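You operate a simulated robot arm through the tools that you are given. There is no shell and no other tool.

You are at the controls of a simulated robot arm. One attempt, no reset.

## Task
Fit the orange segment on the hub and clamp the red pad next.
Fine: free the orange lever first; tighten the grey star knob on the segment; the pad goes in the test holder, lever closed on it.

The check looks at the end state, three seconds after you hand in, the way a careful person would. Anything else that was tipped, shoved, dropped, spilled or broken makes it a failure.

## Robot
A 6-joint arm with a two-finger parallel gripper, fixed in place. Base frame: the origin is at the foot of the arm, x ahead of it, y to its left, z up. Readings come in cm, degrees, newtons and seconds.
With the tool pointing down near the work surface it reaches from about 58 to 94 cm from the base axis. Its first joint turns from -149.0 to 149.0 degrees. Payload 3.43 kg.
The tool frame sits at the grasp point between the pads (the TCP): z along the fingers, y along the line on which they close. The tips reach 3.4 cm beyond it. Largest opening 12.8 cm; finger width 2.4, thickness 1.2; the body of the gripper, 4.8 by 13 cm, starts 9.6 cm behind the TCP.
Orientation is that of the tool frame in the base frame, as a unit quaternion [w, x, y, z]. With the fingers straight down and closing along the base's y, the tool's x points along the base's -x, its y along +y and its z along -z.

## Interface
- The arm moves only by the tool servo_tool. Its arguments are lists of equal length, an entry for each row: "gripper": the opening, from 0 (shut) to 1 (fully open); "offset": the shift along the tool's x, y, z in cm, a list of three; "delta_rot": the turn, a rotation vector about the tool's x, y, z in degrees, a list of three. In form: {"gripper": [gripper, ...], "offset": [[x, y, z], ...], "delta_rot": [[rx, ry, rz], ...]}. A call has 1 to 20 rows; each row is the pose to reach, as a shift and turn from the pose commanded when the call began, along the tool's axes at that moment. A row lasts 0.2 s, in which the tool goes at most 5 cm and 8.6 degrees; a call with a longer step from one row to the next is refused whole, and so is a gripper value outside its range. A pose out of reach is approached as far as the arm can. The call stops where the force on the tool passes 90 N (or 10 N more than at its start, if that is more) or the arm is blocked; 0.2 s more then pass. The fingers move at their own pace (about 10.8 cm/s each) and stop on an object; they squeeze with about 35 N. The grip force told is the motor's: it shows also when the fingers shut on nothing. Time passes only in rows, and 0.2 s behind the last, so rows that repeat a pose let the fingers close. The reply holds the time, the measured pose of the TCP, the force on the tool along the base axes, the opening and the grip force, in the units named above and with some noise, with the torque about the TCP (base axes, N m) and any sound that the robot's microphone picked up.
- Cameras (640 x 400 px; columns grow to the right, rows downward): "scene" is fixed at [4.91, 49.81, 159.13]; the picture's right is [-0.76, -0.65, 0.00], its down [-0.31, 0.37, -0.87] and it looks along [0.56, -0.67, -0.49] (base axes); focal length 347 px, centre (320, 200). "wrist" rides on the gripper at [7.6, -1.1, -16] in the tool frame; the picture's right is [0.15, 0.99, 0.00], its down [-0.88, 0.13, -0.46] and it looks along [-0.45, 0.07, 0.89] (tool axes); focal length 234 px, centre (320, 200).
- get_image(camera): a new picture of that camera. No time passes.
- raise_lower(by): slides the trunk up (or, below 0, down) by that many cm; the arm rides with it, the base frame stays. It gives what a move gives, with no picture.
- measure_at(camera, pixels): for up to 12 pixels [column, row] of the newest picture of that camera ("zoom" is the newest enlarged one), the place [x, y, z] in the base frame of the surface seen there, good to about 0.2 cm. No time passes.
- inspect(camera, box): a new picture of the part [left, top, right, bottom] of that camera's present view, enlarged. No time passes.
- sign_off(): hands the job in; it is judged then, once.

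Open the gripper and draw the arm clear of the work before you hand the job in, unless the task says otherwise.

The tools are called after "Emit:" as name(argument=value, ...) on one line, values as JSON. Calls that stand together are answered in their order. servo_tool: Moves the arm, as the interface text tells. Its arguments: {"type":"object","properties":{"gripper":{"type":"array","items":{"type":"number"}},"offset":{"type":"array","items":{"type":"array","items":{"type":"number"}}},"delta_rot":{"type":"array","items":{"type":"array","items":{"type":"number"}}}},"required":["gripper","offset","delta_rot"]} The other tools are called the same way: raise_lower (by) slides the trunk up or down; get_image (camera) takes a picture; measure_at (camera, pixels) gives the place of the surface under pixels of a picture; inspect (camera, box) takes an enlarged picture of a part of a camera's view; sign_off () hands the job in.

At the start:

```text
time_s: 0.0
position: [65.95, -49.04, 114.56]
orientation: [0.001, 0.0, 1.0, 0.0]
wrist_force: [0.0, -0.5, 0.2]
torque: [0.03, 0.01, 0.0]
grip_width: 12.8
gripper_force: 0.0
trunk travel left (down, up): [-67.5, 3.5]
```

scene: 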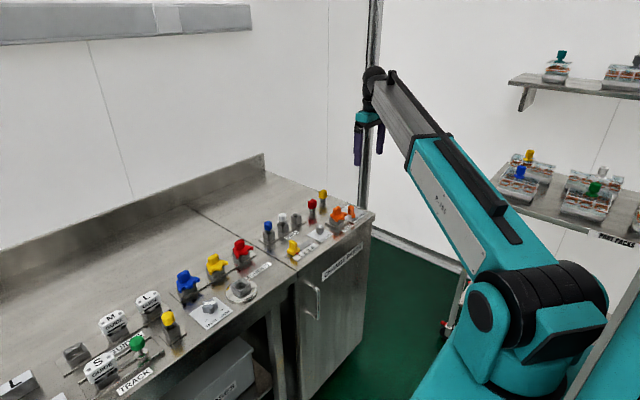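
wrist: 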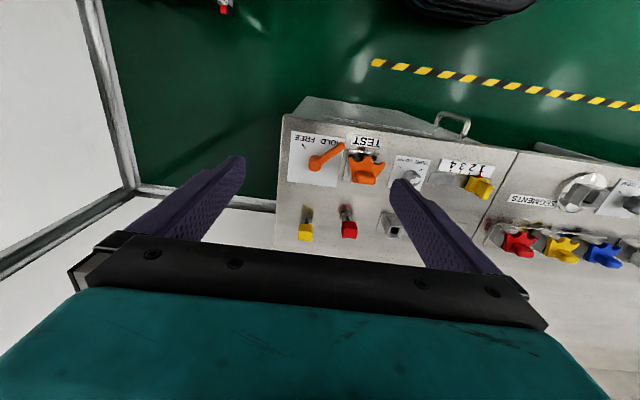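

I start by looking closely at the bench, with the orange lever around (325,160) in the wrist view and the work stations at (150-370, 190-390) in the scene view.

Emit:
inspect(camera="scene", box=[240, 170, 400, 270])

Emit:
inspect(camera="scene", box=[130, 220, 290, 320])

Emit:
inspect(camera="scene", box=[0, 280, 192, 400])

Emit:
inspect(camera="wrist", box=[270, 110, 430, 260])

Emit:
inspect(camera="wrist", box=[440, 130, 640, 280])

Emit:
inspect(camera="scene", box=[420, 40, 640, 240])

```text
4.00 times, centred on (320, 220) of scene
```

zoom: 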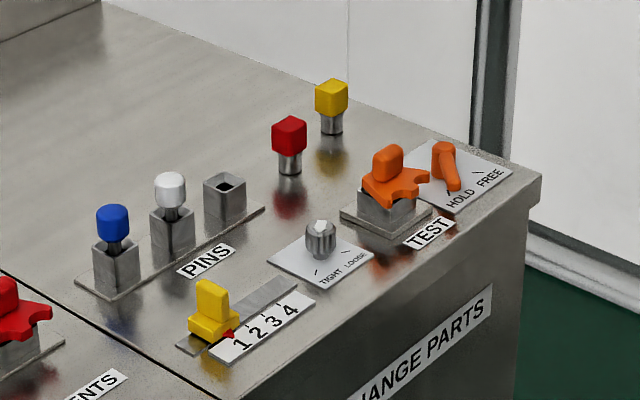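

```text
4.00 times, centred on (210, 270) of scene
```

zoom: 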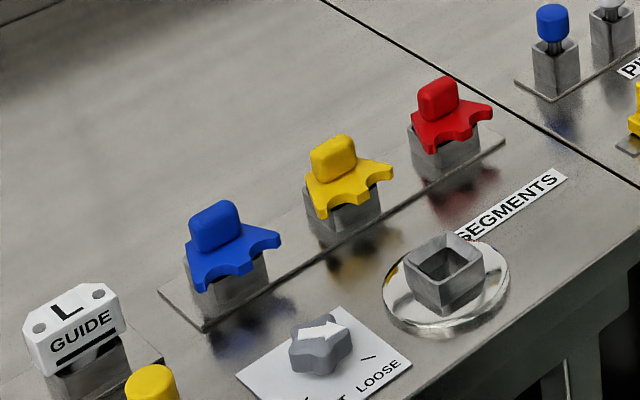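

```text
3.33 times, centred on (96, 340) of scene
```

zoom: 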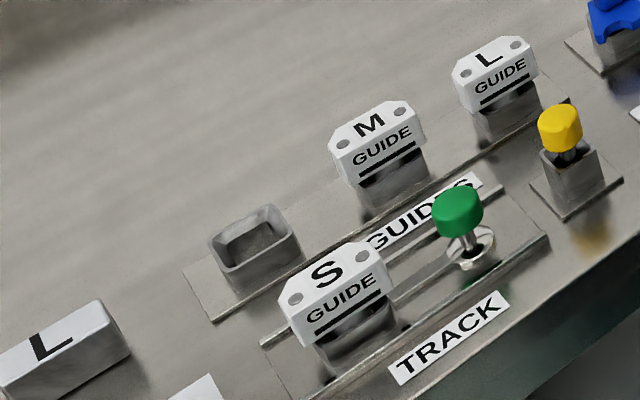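

```text
2.67 times, centred on (350, 185) of wrist
```

zoom: 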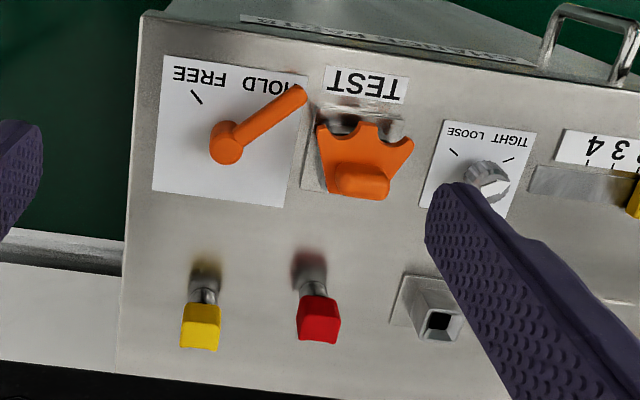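

```text
2.67 times, centred on (540, 205) of wrist
```

zoom: 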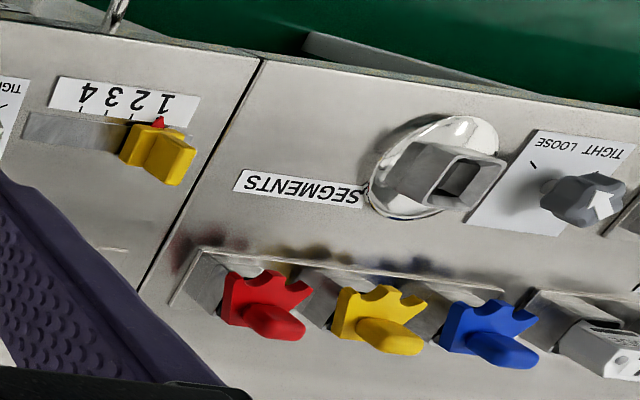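

```text
2.00 times, centred on (530, 140) of scene
```

zoom: 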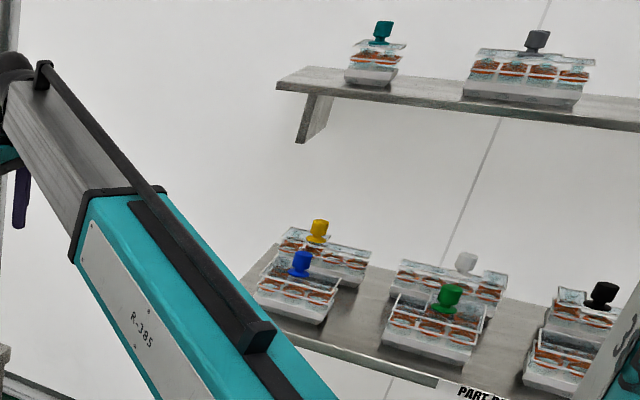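

The orange segment sits in the TEST holder with its lever on HOLD, and the hub is the square socket on the shiny disc near (243,290). I measure the key points, and look at the red items, including the one near (445,330) in the scene view and (225,8) in the wrist view.

Emit:
inspect(camera="scene", box=[290, 175, 380, 235])

Emit:
measure_at(camera="zoom", pixels=[[320, 200], [150, 150], [160, 200], [160, 250], [300, 60], [300, 130]])

Emit:
inspect(camera="wrist", box=[180, 0, 280, 60])

Emit:
inspect(camera="scene", box=[400, 270, 500, 350])

Emit:
measure_at(camera="wrist", pixels=[[317, 162], [340, 147], [365, 165], [365, 178], [305, 232], [349, 230], [412, 178], [390, 225], [520, 240], [580, 190], [630, 210], [410, 160]])

```text
6.67 times, centred on (335, 205) of scene
```

zoom: 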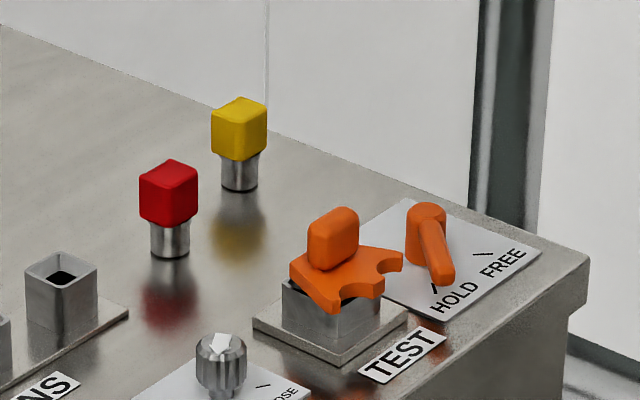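

```text
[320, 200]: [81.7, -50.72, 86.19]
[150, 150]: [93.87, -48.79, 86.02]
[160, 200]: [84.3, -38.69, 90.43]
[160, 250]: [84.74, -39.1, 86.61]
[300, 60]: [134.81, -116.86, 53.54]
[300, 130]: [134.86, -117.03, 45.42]
```

```text
6.40 times, centred on (230, 30) of wrist
```

zoom: 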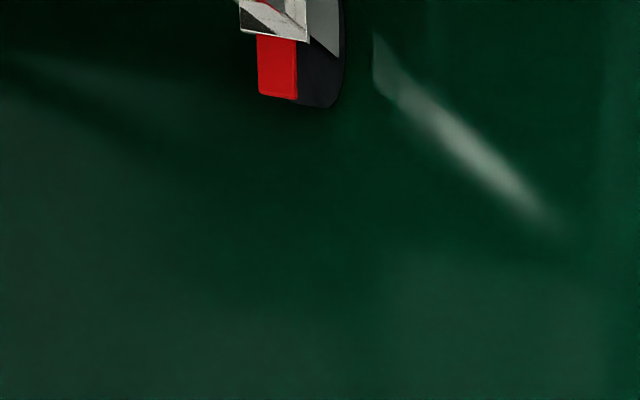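

```text
5.00 times, centred on (450, 310) of scene
```

zoom: 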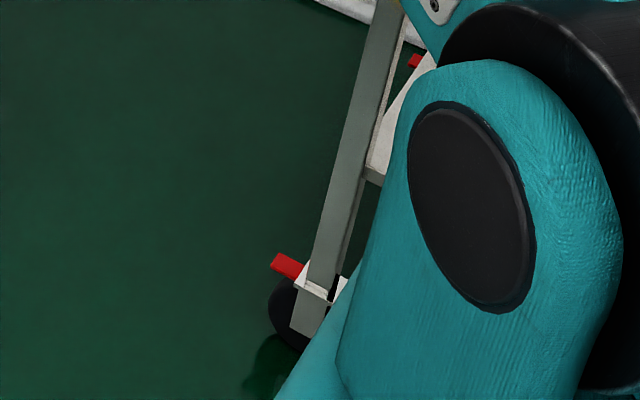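

```text
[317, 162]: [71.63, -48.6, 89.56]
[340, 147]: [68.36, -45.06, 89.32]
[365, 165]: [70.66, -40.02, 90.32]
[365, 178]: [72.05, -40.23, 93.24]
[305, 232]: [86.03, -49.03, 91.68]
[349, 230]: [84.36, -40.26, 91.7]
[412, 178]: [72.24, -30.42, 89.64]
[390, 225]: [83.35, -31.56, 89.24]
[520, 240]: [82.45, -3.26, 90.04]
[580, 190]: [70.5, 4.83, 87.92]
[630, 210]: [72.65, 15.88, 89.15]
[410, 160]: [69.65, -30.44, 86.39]
```

All parts are on the bench; the red spots elsewhere are just cart brakes. The red pad is the square red head near (84,-40,91). I go down somewhat above the lever for a closer look.

Emit:
servo_tool(gripper=[1, 1, 1, 1], offset=[[0.5, 1, 3], [1, 2, 6], [1.5, 3, 8.5], [1.95, 4, 10.5]], delta_rot=[[0, 0, 0], [0, 0, 0], [0, 0, 0], [0, 0, 0]])

Emit:
get_image(camera="wrist")

Emit:
get_image(camera="scene")

```text
time_s: 1.0
position: [63.8, -44.93, 104.1]
orientation: [-0.001, 0.002, 1.0, 0.001]
wrist_force: [1.0, -0.5, 1.0]
torque: [0.01, -0.01, -0.01]
grip_width: 12.81
gripper_force: 0.0
trunk travel left (down, up): [-67.5, 3.5]
```

```text
taken
```

wrist: 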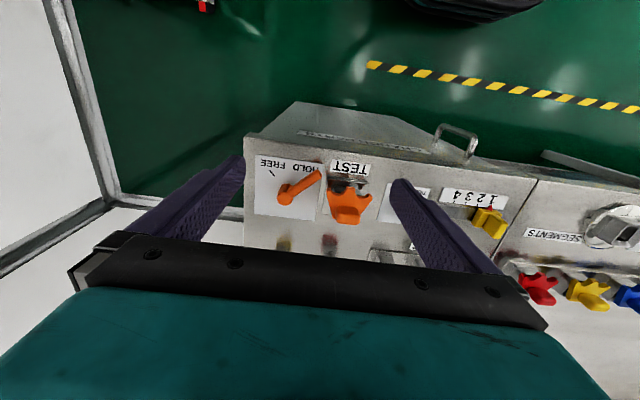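

```text
taken
```

scene: 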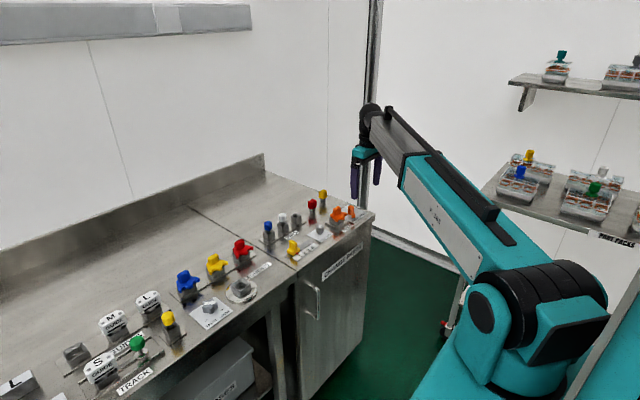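

The lever is at (297,187) and the segment at (348,203) in the wrist view. I zoom in and measure the lever, its marks and the segment.

Emit:
inspect(camera="wrist", box=[235, 150, 395, 250])

Emit:
measure_at(camera="zoom", pixels=[[200, 165], [190, 190], [260, 125], [320, 90], [335, 80], [150, 100], [450, 190], [440, 230], [400, 215], [530, 230], [360, 215], [345, 125]])

```text
4.00 times, centred on (315, 200) of wrist
```

zoom: 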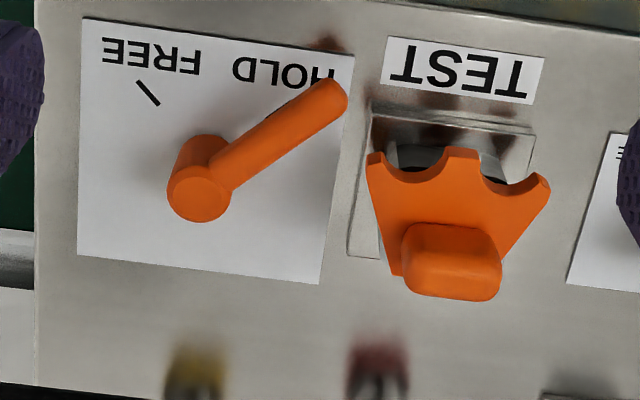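

```text
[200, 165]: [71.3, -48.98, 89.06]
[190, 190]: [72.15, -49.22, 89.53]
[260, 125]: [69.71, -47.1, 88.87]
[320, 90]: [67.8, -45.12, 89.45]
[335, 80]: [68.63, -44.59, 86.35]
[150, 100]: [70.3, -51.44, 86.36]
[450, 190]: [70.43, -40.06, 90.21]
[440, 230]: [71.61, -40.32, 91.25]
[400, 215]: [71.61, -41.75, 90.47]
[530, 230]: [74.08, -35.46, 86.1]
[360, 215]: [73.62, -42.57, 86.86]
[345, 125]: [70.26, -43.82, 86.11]
```

The lever points along (-x,+y) from a pivot near (72,-49). I check its pivot, tip and marks from the scene camera too.

Emit:
inspect(camera="scene", box=[315, 190, 379, 230])

Emit:
measure_at(camera="zoom", pixels=[[270, 140], [280, 200], [300, 260], [280, 280], [370, 230], [110, 150], [160, 150], [150, 190], [160, 170], [60, 215], [200, 230], [240, 200]])

```text
10.00 times, centred on (347, 210) of scene
```

zoom: 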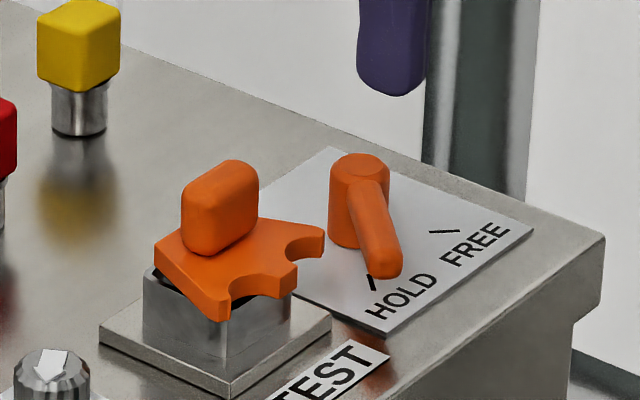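

```text
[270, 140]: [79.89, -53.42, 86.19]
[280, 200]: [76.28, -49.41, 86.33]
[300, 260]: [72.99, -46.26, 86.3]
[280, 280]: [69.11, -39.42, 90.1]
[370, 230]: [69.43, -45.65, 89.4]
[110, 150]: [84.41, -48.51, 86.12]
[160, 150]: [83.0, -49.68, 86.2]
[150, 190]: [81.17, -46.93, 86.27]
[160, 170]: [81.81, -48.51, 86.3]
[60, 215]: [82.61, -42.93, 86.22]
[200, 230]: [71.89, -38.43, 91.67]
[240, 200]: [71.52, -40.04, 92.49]
```

Emit:
measure_at(camera="zoom", pixels=[[360, 162], [360, 180], [340, 240], [385, 245], [390, 272], [445, 231], [373, 283], [215, 190], [235, 170], [200, 200], [220, 290], [180, 330]])

Emit:
measure_at(camera="scene", pixels=[[312, 203], [312, 201], [312, 212], [243, 285], [210, 307], [208, 303], [323, 194]])

```text
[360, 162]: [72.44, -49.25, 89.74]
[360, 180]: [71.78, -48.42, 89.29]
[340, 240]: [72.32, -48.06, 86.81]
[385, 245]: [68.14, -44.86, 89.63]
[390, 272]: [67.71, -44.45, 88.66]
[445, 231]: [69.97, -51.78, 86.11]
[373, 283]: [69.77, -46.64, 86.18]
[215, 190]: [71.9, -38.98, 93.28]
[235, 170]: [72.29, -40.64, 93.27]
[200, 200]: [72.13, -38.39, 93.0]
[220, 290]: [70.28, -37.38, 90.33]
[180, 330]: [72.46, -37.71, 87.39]
```

```text
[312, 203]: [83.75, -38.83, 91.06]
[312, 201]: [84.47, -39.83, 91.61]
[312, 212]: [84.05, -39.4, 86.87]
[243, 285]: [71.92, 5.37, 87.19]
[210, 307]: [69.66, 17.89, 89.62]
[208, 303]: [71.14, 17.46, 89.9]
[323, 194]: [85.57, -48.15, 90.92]
```

The pivot is near (72.1,-49.1), the lever tip near (67.6,-44.5) with top about 89.5, and the marks give roughly ±48° about -x. I position over the lever with the tool turned 45° and the opening narrowed.

Emit:
servo_tool(gripper=[0.26, 0.26, 0.26, 0.26, 0.26, 0.26, 0.26], offset=[[-1, -0.4, 1], [-2, -0.8, 2], [-3, -1.2, 3], [-4, -1.6, 4], [-5, -1.9, 5], [-6.1, -2.1, 6], [-6.1, -2.1, 6]], delta_rot=[[0, 0, 7.5], [0, 0, 15], [0, 0, 22.5], [0, 0, 30], [0, 0, 37.5], [0, 0, 45], [0, 0, 45]])

Emit:
get_image(camera="wrist")

Emit:
inspect(camera="scene", box=[300, 160, 396, 220])

```text
time_s: 2.6
position: [70.21, -47.1, 98.15]
orientation: [0.001, 0.385, 0.923, 0.0]
wrist_force: [-0.6, -0.3, 0.0]
torque: [0.0, 0.04, 0.01]
grip_width: 3.33
gripper_force: 0.1
trunk travel left (down, up): [-67.5, 3.5]
```

```text
taken
```

wrist: 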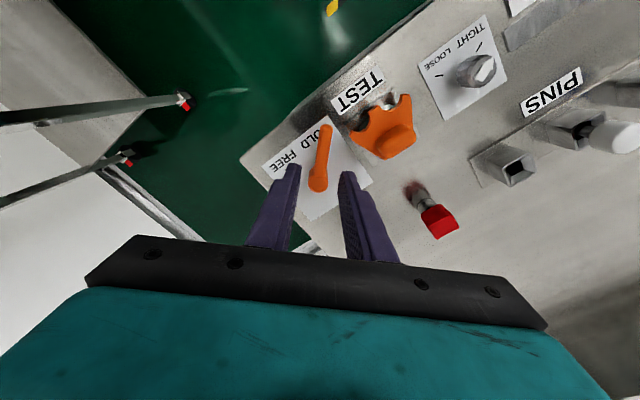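

```text
6.67 times, centred on (348, 190) of scene
```

zoom: 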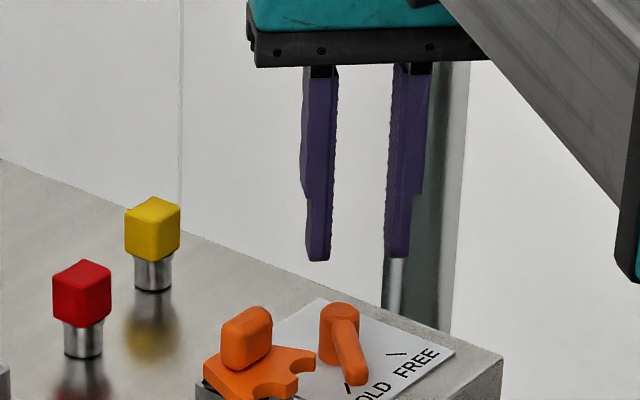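

The fingers sit astride the lever (lever at about (320,155), fingers at (290,195) and (350,200)). I lower to TCP z≈90.8.

Emit:
servo_tool(gripper=[0.26, 0.26, 0.26, 0.26], offset=[[0, 0, 2.5], [0, 0, 5], [0, 0, 7.3], [0, 0, 7.3]], delta_rot=[[0, 0, 0], [0, 0, 0], [0, 0, 0], [0, 0, 0]])

Emit:
inspect(camera="wrist", box=[220, 100, 420, 270])

Emit:
inspect(camera="scene", box=[310, 180, 390, 230])

```text
time_s: 3.6
position: [70.26, -47.2, 90.88]
orientation: [0.0, 0.383, 0.924, 0.0]
wrist_force: [0.2, 0.4, -0.4]
torque: [-0.01, -0.02, 0.02]
grip_width: 3.35
gripper_force: 0.1
trunk travel left (down, up): [-67.5, 3.5]
```

```text
2.35 times, centred on (320, 185) of wrist
```

zoom: 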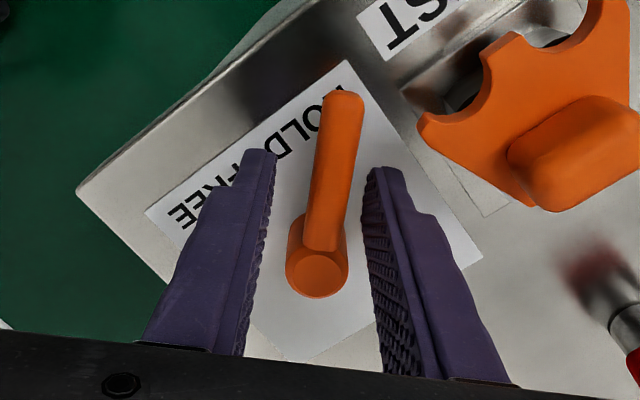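

```text
8.00 times, centred on (350, 205) of scene
```

zoom: 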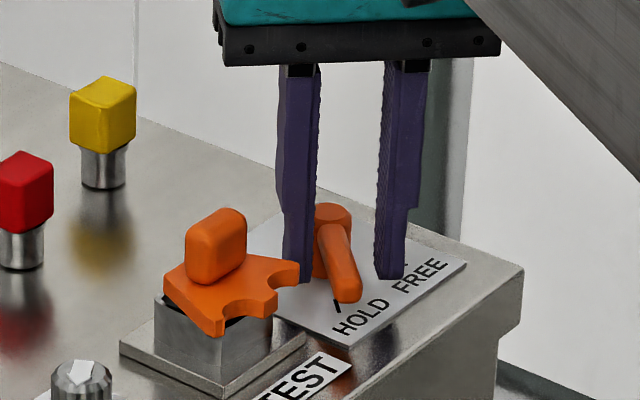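

The fingers straddle the lever cleanly without force. I close on it.

Emit:
servo_tool(gripper=[0.15, 0.1, 0.05, 0, 0], offset=[[0, 0, 0], [0, 0, 0], [0, 0, 0], [0, 0, 0], [0, 0, 0]], delta_rot=[[0, 0, 0], [0, 0, 0], [0, 0, 0], [0, 0, 0], [0, 0, 0]])

Emit:
inspect(camera="wrist", box=[220, 100, 420, 270])

```text
time_s: 4.8
position: [70.42, -47.01, 90.8]
orientation: [0.0, 0.383, 0.924, 0.001]
wrist_force: [15.2, 10.3, 1.0]
torque: [-0.18, -0.14, 0.51]
grip_width: 1.36
gripper_force: 44.5
trunk travel left (down, up): [-67.5, 3.5]
```

```text
2.35 times, centred on (320, 185) of wrist
```

zoom: 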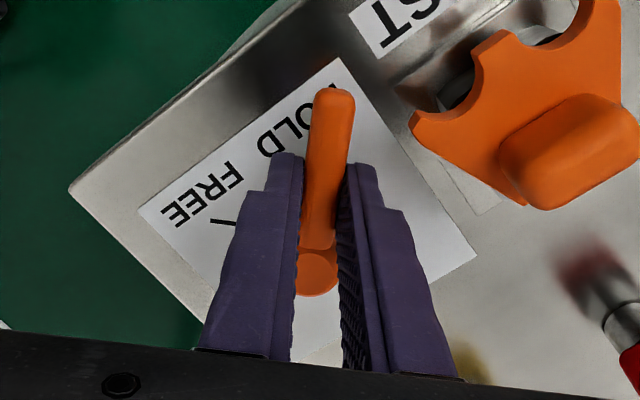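

The lever is gripped (1.36 cm). I swing it counter-clockwise about the pivot towards FREE, first 80°.

Emit:
servo_tool(gripper=[0, 0, 0, 0, 0, 0, 0, 0, 0, 0, 0], offset=[[-0.03, -0.38, 0], [-0.1, -0.74, 0], [-0.23, -1.1, 0], [-0.41, -1.43, 0], [-0.63, -1.74, 0], [-0.89, -2.01, 0], [-1.19, -2.24, 0], [-1.52, -2.43, 0], [-1.87, -2.57, 0], [-2.23, -2.66, 0], [-2.23, -2.66, 0]], delta_rot=[[0, 0, -8], [0, 0, -16], [0, 0, -24], [0, 0, -32], [0, 0, -40], [0, 0, -48], [0, 0, -56], [0, 0, -64], [0, 0, -72], [0, 0, -80], [0, 0, -80]])

Emit:
inspect(camera="scene", box=[310, 180, 390, 230])

Emit:
inspect(camera="wrist", box=[220, 100, 420, 270])

```text
time_s: 7.2
position: [70.06, -50.62, 90.77]
orientation: [0.002, -0.3, 0.954, -0.004]
wrist_force: [29.8, -6.9, 18.2]
torque: [0.13, -0.52, -0.7]
grip_width: 1.35
gripper_force: 45.2
trunk travel left (down, up): [-67.5, 3.5]
```

```text
8.00 times, centred on (350, 205) of scene
```

zoom: 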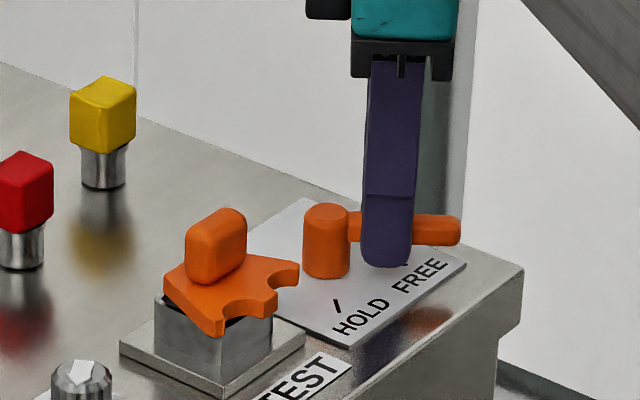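

```text
2.35 times, centred on (320, 185) of wrist
```

zoom: 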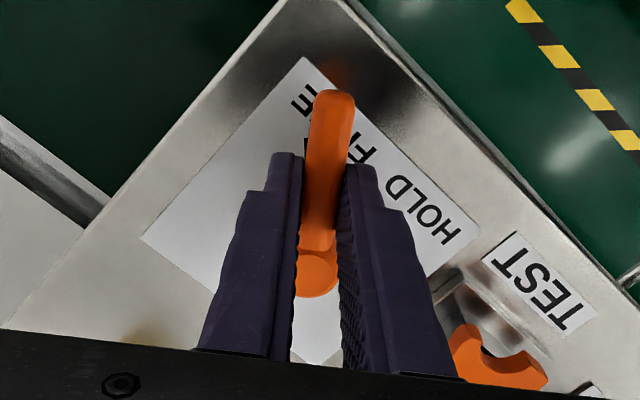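

The lever is nearly at FREE but the mark is still a bit further on ((304,145) in the zoom). I turn another 13°.

Emit:
servo_tool(gripper=[0, 0, 0], offset=[[-0.12, -0.3, 0], [-0.25, -0.58, 0], [-0.25, -0.58, 0]], delta_rot=[[0, 0, -6.5], [0, 0, -13], [0, 0, -13]])

Emit:
inspect(camera="scene", box=[310, 180, 390, 230])

Emit:
inspect(camera="wrist", box=[220, 100, 420, 270])

```text
time_s: 8.0
position: [70.31, -51.17, 90.71]
orientation: [0.0, -0.407, 0.913, -0.003]
wrist_force: [20.9, -11.5, 20.3]
torque: [0.38, -0.24, -1.16]
grip_width: 1.46
gripper_force: 45.3
trunk travel left (down, up): [-67.5, 3.5]
```

```text
8.00 times, centred on (350, 205) of scene
```

zoom: 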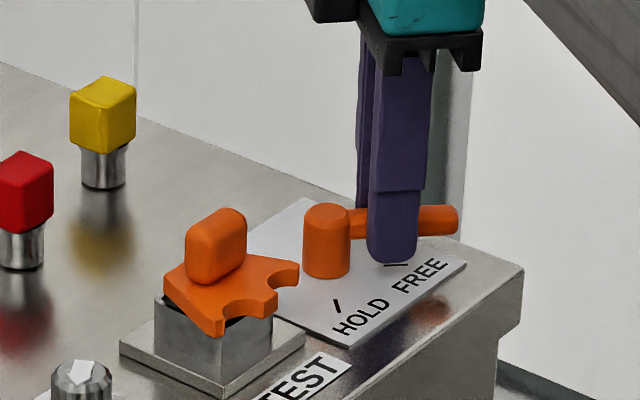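

```text
2.35 times, centred on (320, 185) of wrist
```

zoom: 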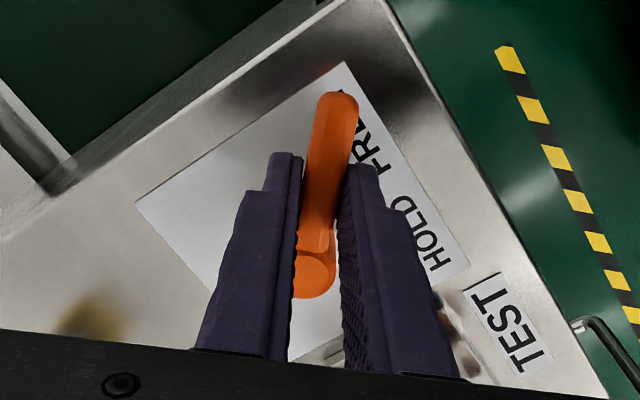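

The torque and the skew in the fingers suggest that the lever has hit its FREE stop. I open and rise to look.

Emit:
servo_tool(gripper=[0.26, 0.26, 0.26, 0.26, 0.26, 0.26], offset=[[-0.25, -0.58, 0], [-0.25, -0.58, 0], [-0.25, -0.58, -3], [-0.25, -0.58, -7], [-0.25, -0.58, -11], [-0.25, -0.58, -11]], delta_rot=[[0, 0, 0], [0, 0, 0], [0, 0, 0], [0, 0, 0], [0, 0, 0], [0, 0, 0]])

Emit:
inspect(camera="scene", box=[310, 180, 390, 230])

Emit:
inspect(camera="wrist", box=[220, 70, 420, 240])

```text
time_s: 9.4
position: [70.94, -51.07, 101.74]
orientation: [0.001, -0.406, 0.914, 0.0]
wrist_force: [-0.5, -0.5, 1.0]
torque: [0.01, 0.01, -0.01]
grip_width: 3.33
gripper_force: 0.0
trunk travel left (down, up): [-67.5, 3.5]
```

```text
8.00 times, centred on (350, 205) of scene
```

zoom: 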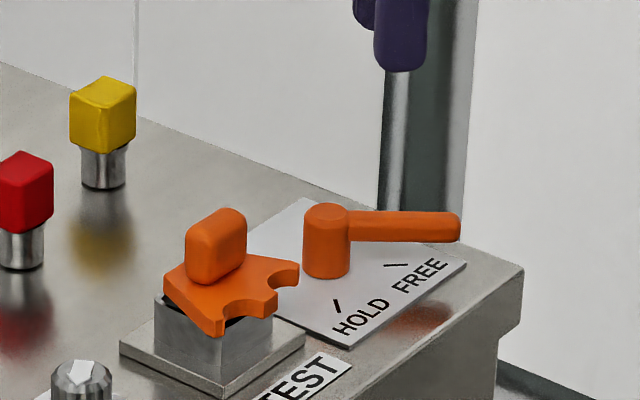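

```text
2.35 times, centred on (320, 155) of wrist
```

zoom: 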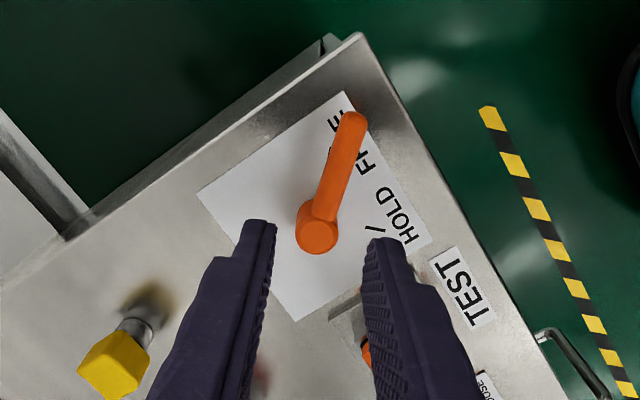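

I measure the lever's direction to confirm it stands at FREE.

Emit:
measure_at(camera="zoom", pixels=[[318, 240], [335, 180], [345, 140], [350, 120], [325, 160], [375, 225]])

Emit:
inspect(camera="wrist", box=[275, 90, 365, 160])

```text
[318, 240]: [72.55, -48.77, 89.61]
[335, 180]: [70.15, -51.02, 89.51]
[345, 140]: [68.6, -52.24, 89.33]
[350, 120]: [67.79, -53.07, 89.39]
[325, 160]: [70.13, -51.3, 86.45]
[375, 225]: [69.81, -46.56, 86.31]
```

```text
5.71 times, centred on (320, 125) of wrist
```

zoom: 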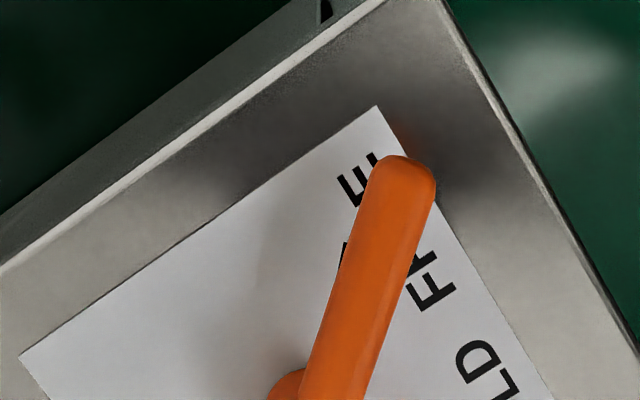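

The lever reads about 222°, while the FREE mark is near 228°, so it may be a few degrees short. I close the fingers, go down beside the lever's tip on the HOLD side, and nudge it toward its stop.

Emit:
servo_tool(gripper=[0, 0, 0, 0, 0, 0], offset=[[0.8, 1.8, 0], [1.57, 3.5, 0], [1.57, 3.5, 3], [1.57, 3.5, 7], [1.57, 3.5, 10.8], [1.57, 3.5, 10.8]], delta_rot=[[0, 0, 0], [0, 0, 0], [0, 0, 0], [0, 0, 0], [0, 0, 0], [0, 0, 0]])

Emit:
inspect(camera="wrist", box=[220, 100, 420, 270])

Emit:
inspect(camera="scene", box=[310, 180, 390, 230])

```text
time_s: 10.8
position: [67.42, -49.73, 91.17]
orientation: [0.0, -0.406, 0.914, 0.0]
wrist_force: [0.4, 0.3, -0.5]
torque: [0.0, 0.01, 0.02]
grip_width: 0.0
gripper_force: 32.8
trunk travel left (down, up): [-67.5, 3.5]
```

```text
2.35 times, centred on (320, 185) of wrist
```

zoom: 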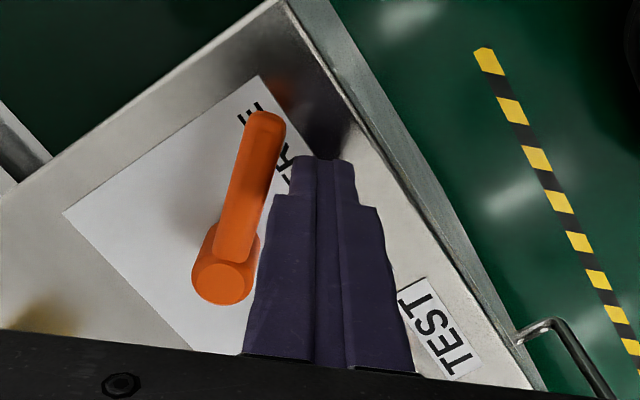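

```text
8.00 times, centred on (350, 205) of scene
```

zoom: 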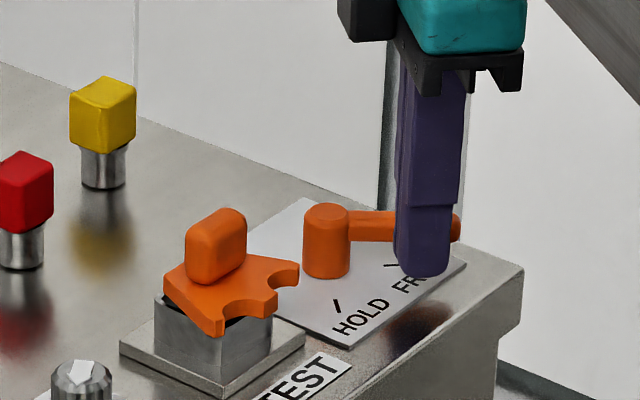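

The fingers are right beside the lever. I push along -tool-y in small steps.

Emit:
servo_tool(gripper=[0, 0, 0, 0, 0], offset=[[0, -0.3, 0], [0, -0.6, 0], [0, -0.9, 0], [0, -1.1, 0], [0, -1.1, 0]], delta_rot=[[0, 0, 0], [0, 0, 0], [0, 0, 0], [0, 0, 0], [0, 0, 0]])

Emit:
inspect(camera="wrist", box=[220, 100, 420, 270])

```text
time_s: 12.0
position: [68.12, -50.5, 90.95]
orientation: [-0.001, -0.406, 0.914, 0.0]
wrist_force: [-0.3, -0.6, 0.2]
torque: [-0.04, 0.0, 0.0]
grip_width: 0.0
gripper_force: 33.7
trunk travel left (down, up): [-67.5, 3.5]
```

```text
2.35 times, centred on (320, 185) of wrist
```

zoom: 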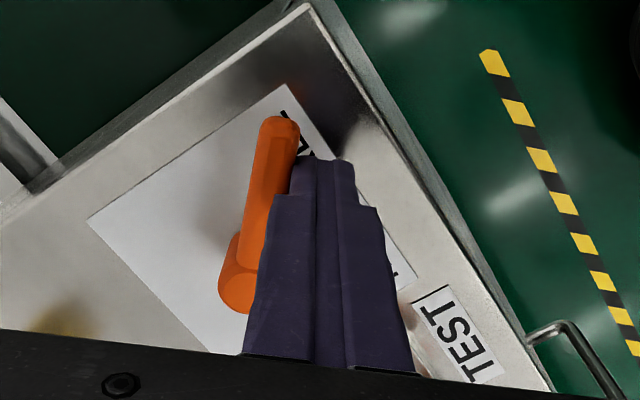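

No force yet, so contact hasn't begun. I push further in small steps.

Emit:
servo_tool(gripper=[0, 0, 0, 0, 0], offset=[[0, -0.2, 0], [0, -0.4, 0], [0, -0.6, 0], [0, -0.8, 0], [0, -0.8, 0]], delta_rot=[[0, 0, 0], [0, 0, 0], [0, 0, 0], [0, 0, 0], [0, 0, 0]])

Emit:
inspect(camera="wrist", box=[220, 100, 420, 270])

```text
time_s: 13.2
position: [68.45, -50.74, 90.95]
orientation: [-0.001, -0.405, 0.914, 0.003]
wrist_force: [-21.8, 18.9, -5.5]
torque: [0.37, 0.38, -0.33]
grip_width: 0.02
gripper_force: 32.7
trunk travel left (down, up): [-67.5, 3.5]
```

```text
2.35 times, centred on (320, 185) of wrist
```

zoom: 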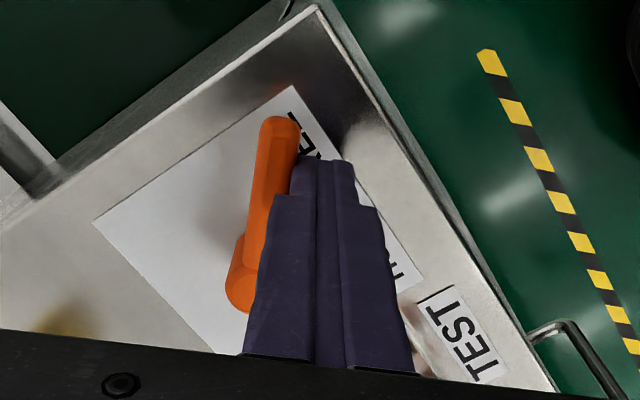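

29 N of reaction; the lever has moved slightly. I push on to see whether it is at a hard stop.

Emit:
servo_tool(gripper=[0, 0, 0, 0, 0], offset=[[0, -0.2, 0], [0, -0.4, 0], [0, -0.6, 0], [0, -0.8, 0], [0, -0.8, 0]], delta_rot=[[0, 0, 0], [0, 0, 0], [0, 0, 0], [0, 0, 0], [0, 0, 0]])

Emit:
inspect(camera="wrist", box=[220, 100, 420, 270])

Emit:
inspect(camera="scene", box=[310, 180, 390, 230])

```text
time_s: 14.4
position: [68.42, -50.93, 91.27]
orientation: [-0.006, -0.407, 0.913, 0.013]
wrist_force: [-47.6, 46.5, -17.3]
torque: [1.04, 0.8, -0.71]
grip_width: 0.0
gripper_force: 32.9
trunk travel left (down, up): [-67.5, 3.5]
```

```text
2.35 times, centred on (320, 185) of wrist
```

zoom: 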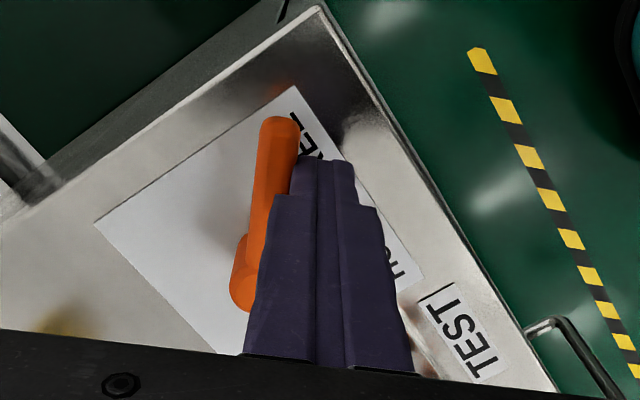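

```text
8.00 times, centred on (350, 205) of scene
```

zoom: 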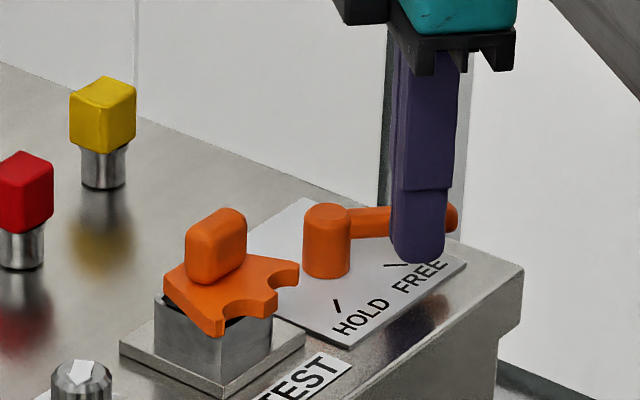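

It holds firm at 67 N, so the lever is at its FREE stop. I back off and rise, turning the tool back square, then look at the segment from above.

Emit:
servo_tool(gripper=[0, 0, 0, 0, 0.3, 0.6, 0.6, 0.6, 0.6, 0.6, 0.6], offset=[[0, 1, 0], [0, 2.5, 0], [0, 2.5, -4], [0, 2.5, -9], [0, 2.5, -13.5], [1, 3, -14], [2, 4, -14], [3, 5, -14], [4, 6, -14], [4, 6, -14], [4, 6, -14]], delta_rot=[[0, 0, 0], [0, 0, 0], [0, 0, 0], [0, 0, 8], [0, 0, 16], [0, 0, 24], [0, 0, 32], [0, 0, 40], [0, 0, 47.8], [0, 0, 47.8], [0, 0, 47.8]])

Emit:
get_image(camera="wrist")

Emit:
inspect(camera="scene", box=[310, 180, 390, 230])

Emit:
inspect(camera="scene", box=[195, 265, 275, 315])

```text
time_s: 16.8
position: [62.07, -50.6, 105.07]
orientation: [0.0, -0.001, 1.0, 0.0]
wrist_force: [-0.4, -0.5, -0.8]
torque: [0.02, -0.02, 0.01]
grip_width: 7.66
gripper_force: 0.1
trunk travel left (down, up): [-67.5, 3.5]
```

```text
taken
```

wrist: 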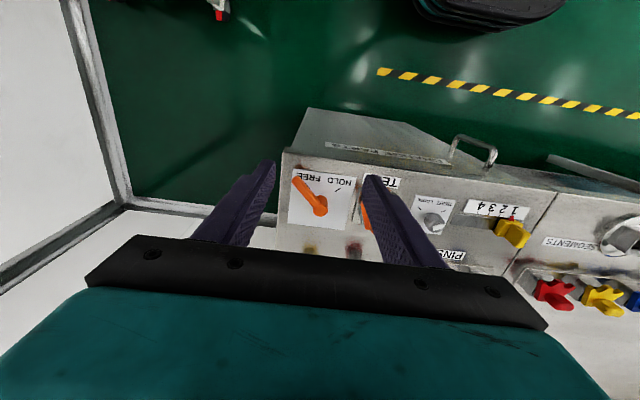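

```text
8.00 times, centred on (350, 205) of scene
```

zoom: 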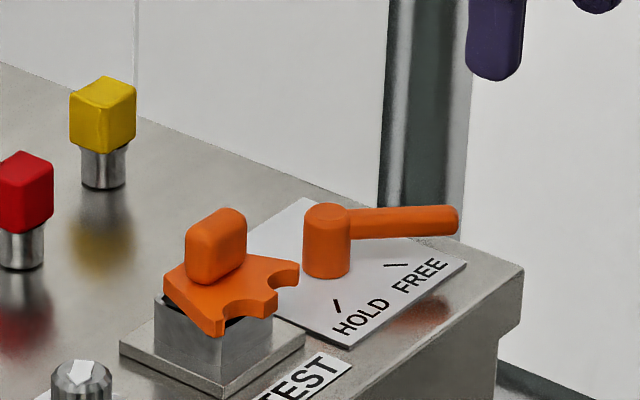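

```text
8.00 times, centred on (235, 290) of scene
```

zoom: 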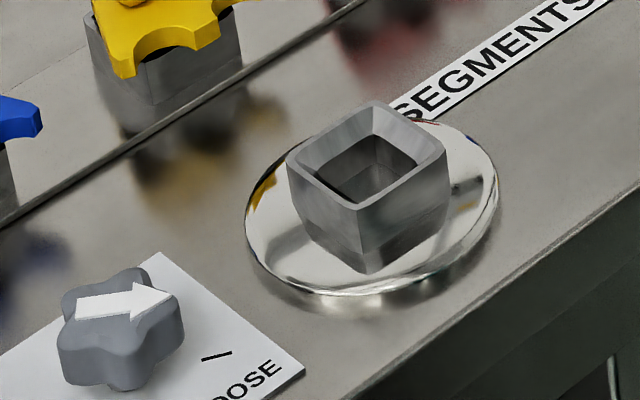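

The lever is at FREE. I move over the segment to see its handle from above.

Emit:
servo_tool(gripper=[0.6, 0.6, 0.6, 0.6], offset=[[-2, 3.5, 0], [-4, 7, 0], [-6, 10.6, 1], [-6, 10.6, 1]], delta_rot=[[0, 0, 0], [0, 0, 0], [0, 0, 0], [0, 0, 0]])

Emit:
inspect(camera="wrist", box=[270, 130, 370, 200])

Emit:
get_image(camera="wrist")

```text
time_s: 17.8
position: [68.06, -40.06, 103.92]
orientation: [0.0, -0.001, 1.0, -0.001]
wrist_force: [-0.2, 0.3, -0.3]
torque: [-0.01, 0.0, 0.01]
grip_width: 7.69
gripper_force: 0.0
trunk travel left (down, up): [-67.5, 3.5]
```

```text
5.71 times, centred on (320, 165) of wrist
```

zoom: 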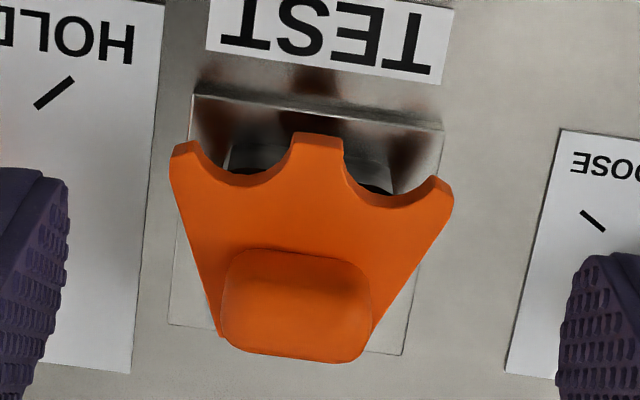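

```text
taken
```

wrist: 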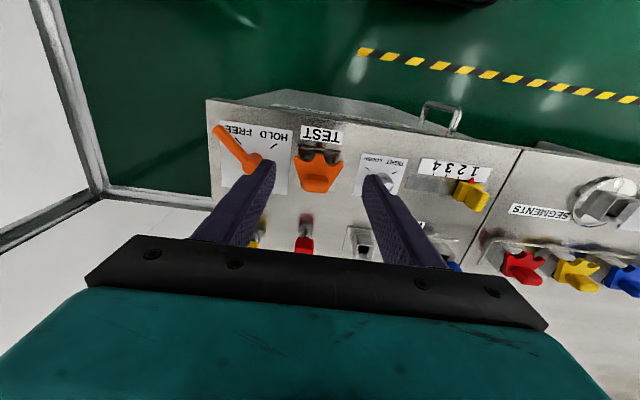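

I measure the handle's edges in this zoom's region to find its centre and yaw.

Emit:
inspect(camera="wrist", box=[290, 150, 350, 200])

Emit:
measure_at(camera="zoom", pixels=[[225, 330], [400, 345], [240, 240], [385, 255], [310, 250], [310, 350], [225, 290], [400, 300], [150, 100], [500, 150], [180, 270], [250, 340]])

```text
8.00 times, centred on (320, 175) of wrist
```

zoom: 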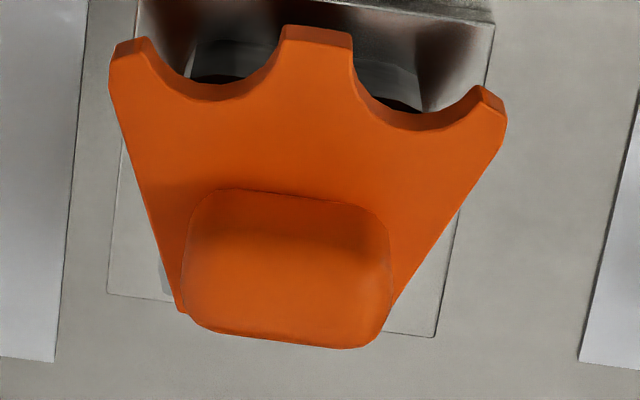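

```text
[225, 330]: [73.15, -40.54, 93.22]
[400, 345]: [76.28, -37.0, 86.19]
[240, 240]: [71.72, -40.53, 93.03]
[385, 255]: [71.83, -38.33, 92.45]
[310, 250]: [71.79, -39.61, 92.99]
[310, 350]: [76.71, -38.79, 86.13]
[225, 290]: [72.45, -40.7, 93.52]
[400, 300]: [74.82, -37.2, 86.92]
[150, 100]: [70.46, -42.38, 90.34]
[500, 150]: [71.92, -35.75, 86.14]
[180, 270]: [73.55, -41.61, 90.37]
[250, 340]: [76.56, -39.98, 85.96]
```

The handle is centred about (72.4,-39.6), about 2.9 cm along y, aligned with the base axes, top 93.4 and plate at 90.4. I go down around it with a 5 cm opening.

Emit:
servo_tool(gripper=[0.4, 0.4, 0.4, 0.4, 0.4], offset=[[-2.2, 0.2, 0], [-4.3, 0.4, 2], [-4.3, 0.4, 6], [-4.3, 0.4, 9.7], [-4.3, 0.4, 9.7]], delta_rot=[[0, 0, 0], [0, 0, 0], [0, 0, 0], [0, 0, 0], [0, 0, 0]])

Emit:
inspect(camera="wrist", box=[220, 100, 420, 250])

Emit:
inspect(camera="scene", box=[300, 170, 380, 220])

```text
time_s: 19.0
position: [72.63, -39.85, 94.36]
orientation: [0.0, -0.001, 1.0, 0.0]
wrist_force: [-0.4, 0.1, 0.1]
torque: [-0.05, 0.0, 0.0]
grip_width: 5.12
gripper_force: 0.0
trunk travel left (down, up): [-67.5, 3.5]
```

```text
2.67 times, centred on (320, 175) of wrist
```

zoom: 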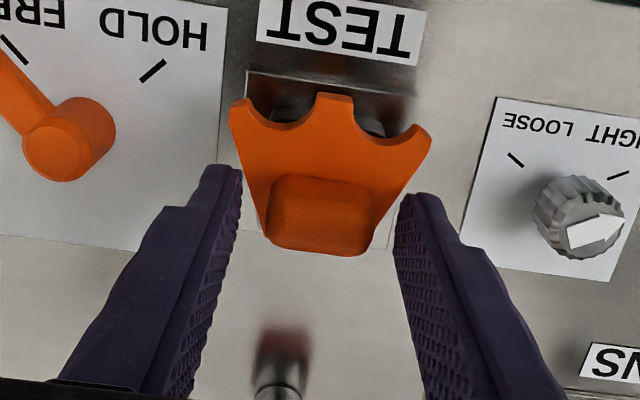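

```text
8.00 times, centred on (340, 195) of scene
```

zoom: 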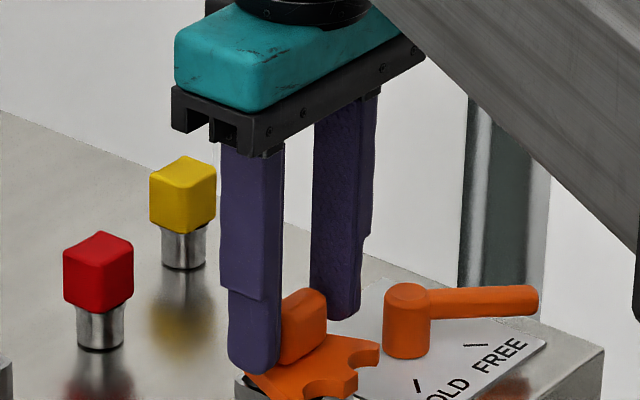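

The fingers straddle the handle well. I lower 0.2 cm and close.

Emit:
servo_tool(gripper=[0.4, 0.3, 0.2, 0.1, 0, 0], offset=[[0, 0.1, 0.2], [0, 0.1, 0.2], [0, 0.1, 0.2], [0, 0.1, 0.2], [0, 0.1, 0.2], [0, 0.1, 0.2]], delta_rot=[[0, 0, 0], [0, 0, 0], [0, 0, 0], [0, 0, 0], [0, 0, 0], [0, 0, 0]])

Emit:
inspect(camera="wrist", box=[220, 100, 420, 250])

Emit:
inspect(camera="scene", box=[300, 170, 380, 220])

```text
time_s: 20.4
position: [72.51, -39.85, 94.02]
orientation: [0.001, -0.001, 1.0, -0.001]
wrist_force: [2.3, -14.9, 2.3]
torque: [-0.44, -0.02, -0.08]
grip_width: 3.3
gripper_force: 34.9
trunk travel left (down, up): [-67.5, 3.5]
```

```text
2.67 times, centred on (320, 175) of wrist
```

zoom: 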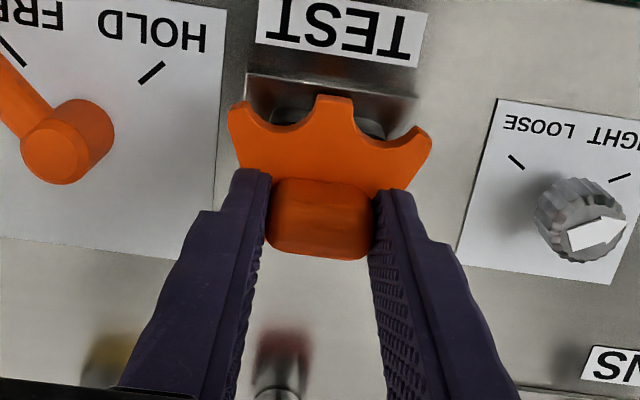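

```text
8.00 times, centred on (340, 195) of scene
```

zoom: 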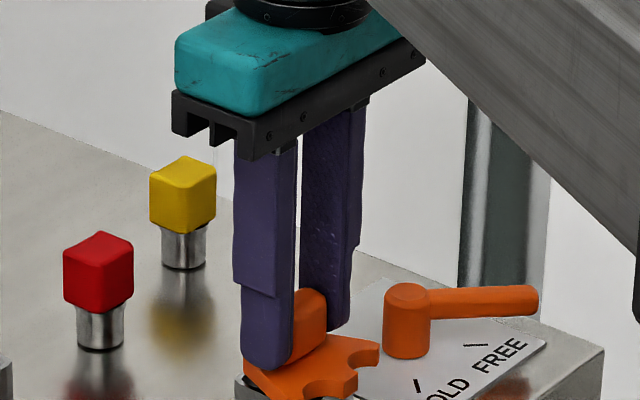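

The segment is gripped (3.3 cm, 35 N). I lift straight up gently.

Emit:
servo_tool(gripper=[0, 0, 0, 0, 0, 0, 0, 0], offset=[[0, -0.15, -0.7], [0, -0.15, -1.5], [0, -0.15, -2.5], [0, -0.15, -4], [0, -0.15, -6], [0, -0.15, -9], [0, -0.15, -12], [0, -0.15, -12]], delta_rot=[[0, 0, 0], [0, 0, 0], [0, 0, 0], [0, 0, 0], [0, 0, 0], [0, 0, 0], [0, 0, 0], [0, 0, 0]])

Emit:
get_image(camera="wrist")

Emit:
inspect(camera="scene", box=[290, 140, 386, 220])

```text
time_s: 22.2
position: [72.58, -39.66, 106.18]
orientation: [0.001, -0.002, 1.0, 0.001]
wrist_force: [-0.7, -0.6, -1.1]
torque: [0.01, -0.02, -0.02]
grip_width: 0.0
gripper_force: 32.8
trunk travel left (down, up): [-67.5, 3.5]
```

```text
taken
```

wrist: 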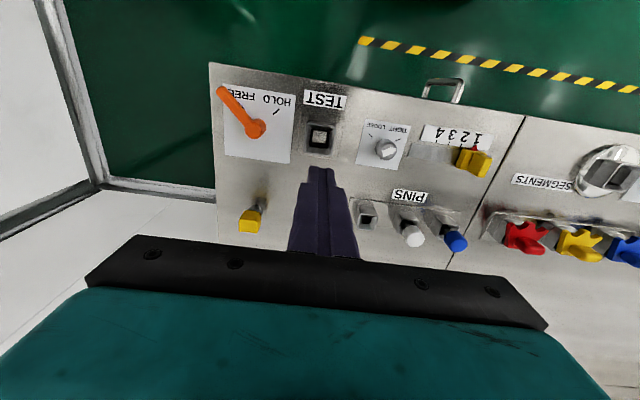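

```text
5.00 times, centred on (338, 180) of scene
```

zoom: 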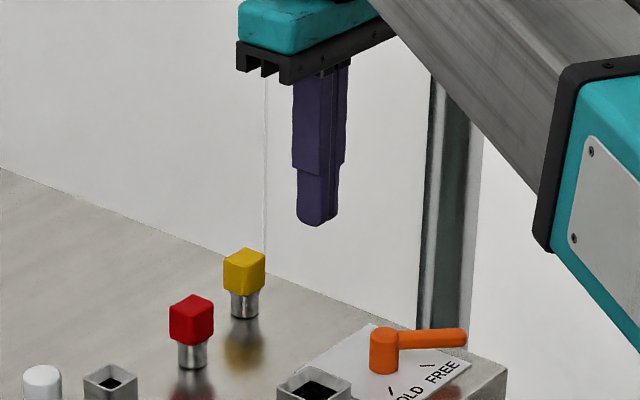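

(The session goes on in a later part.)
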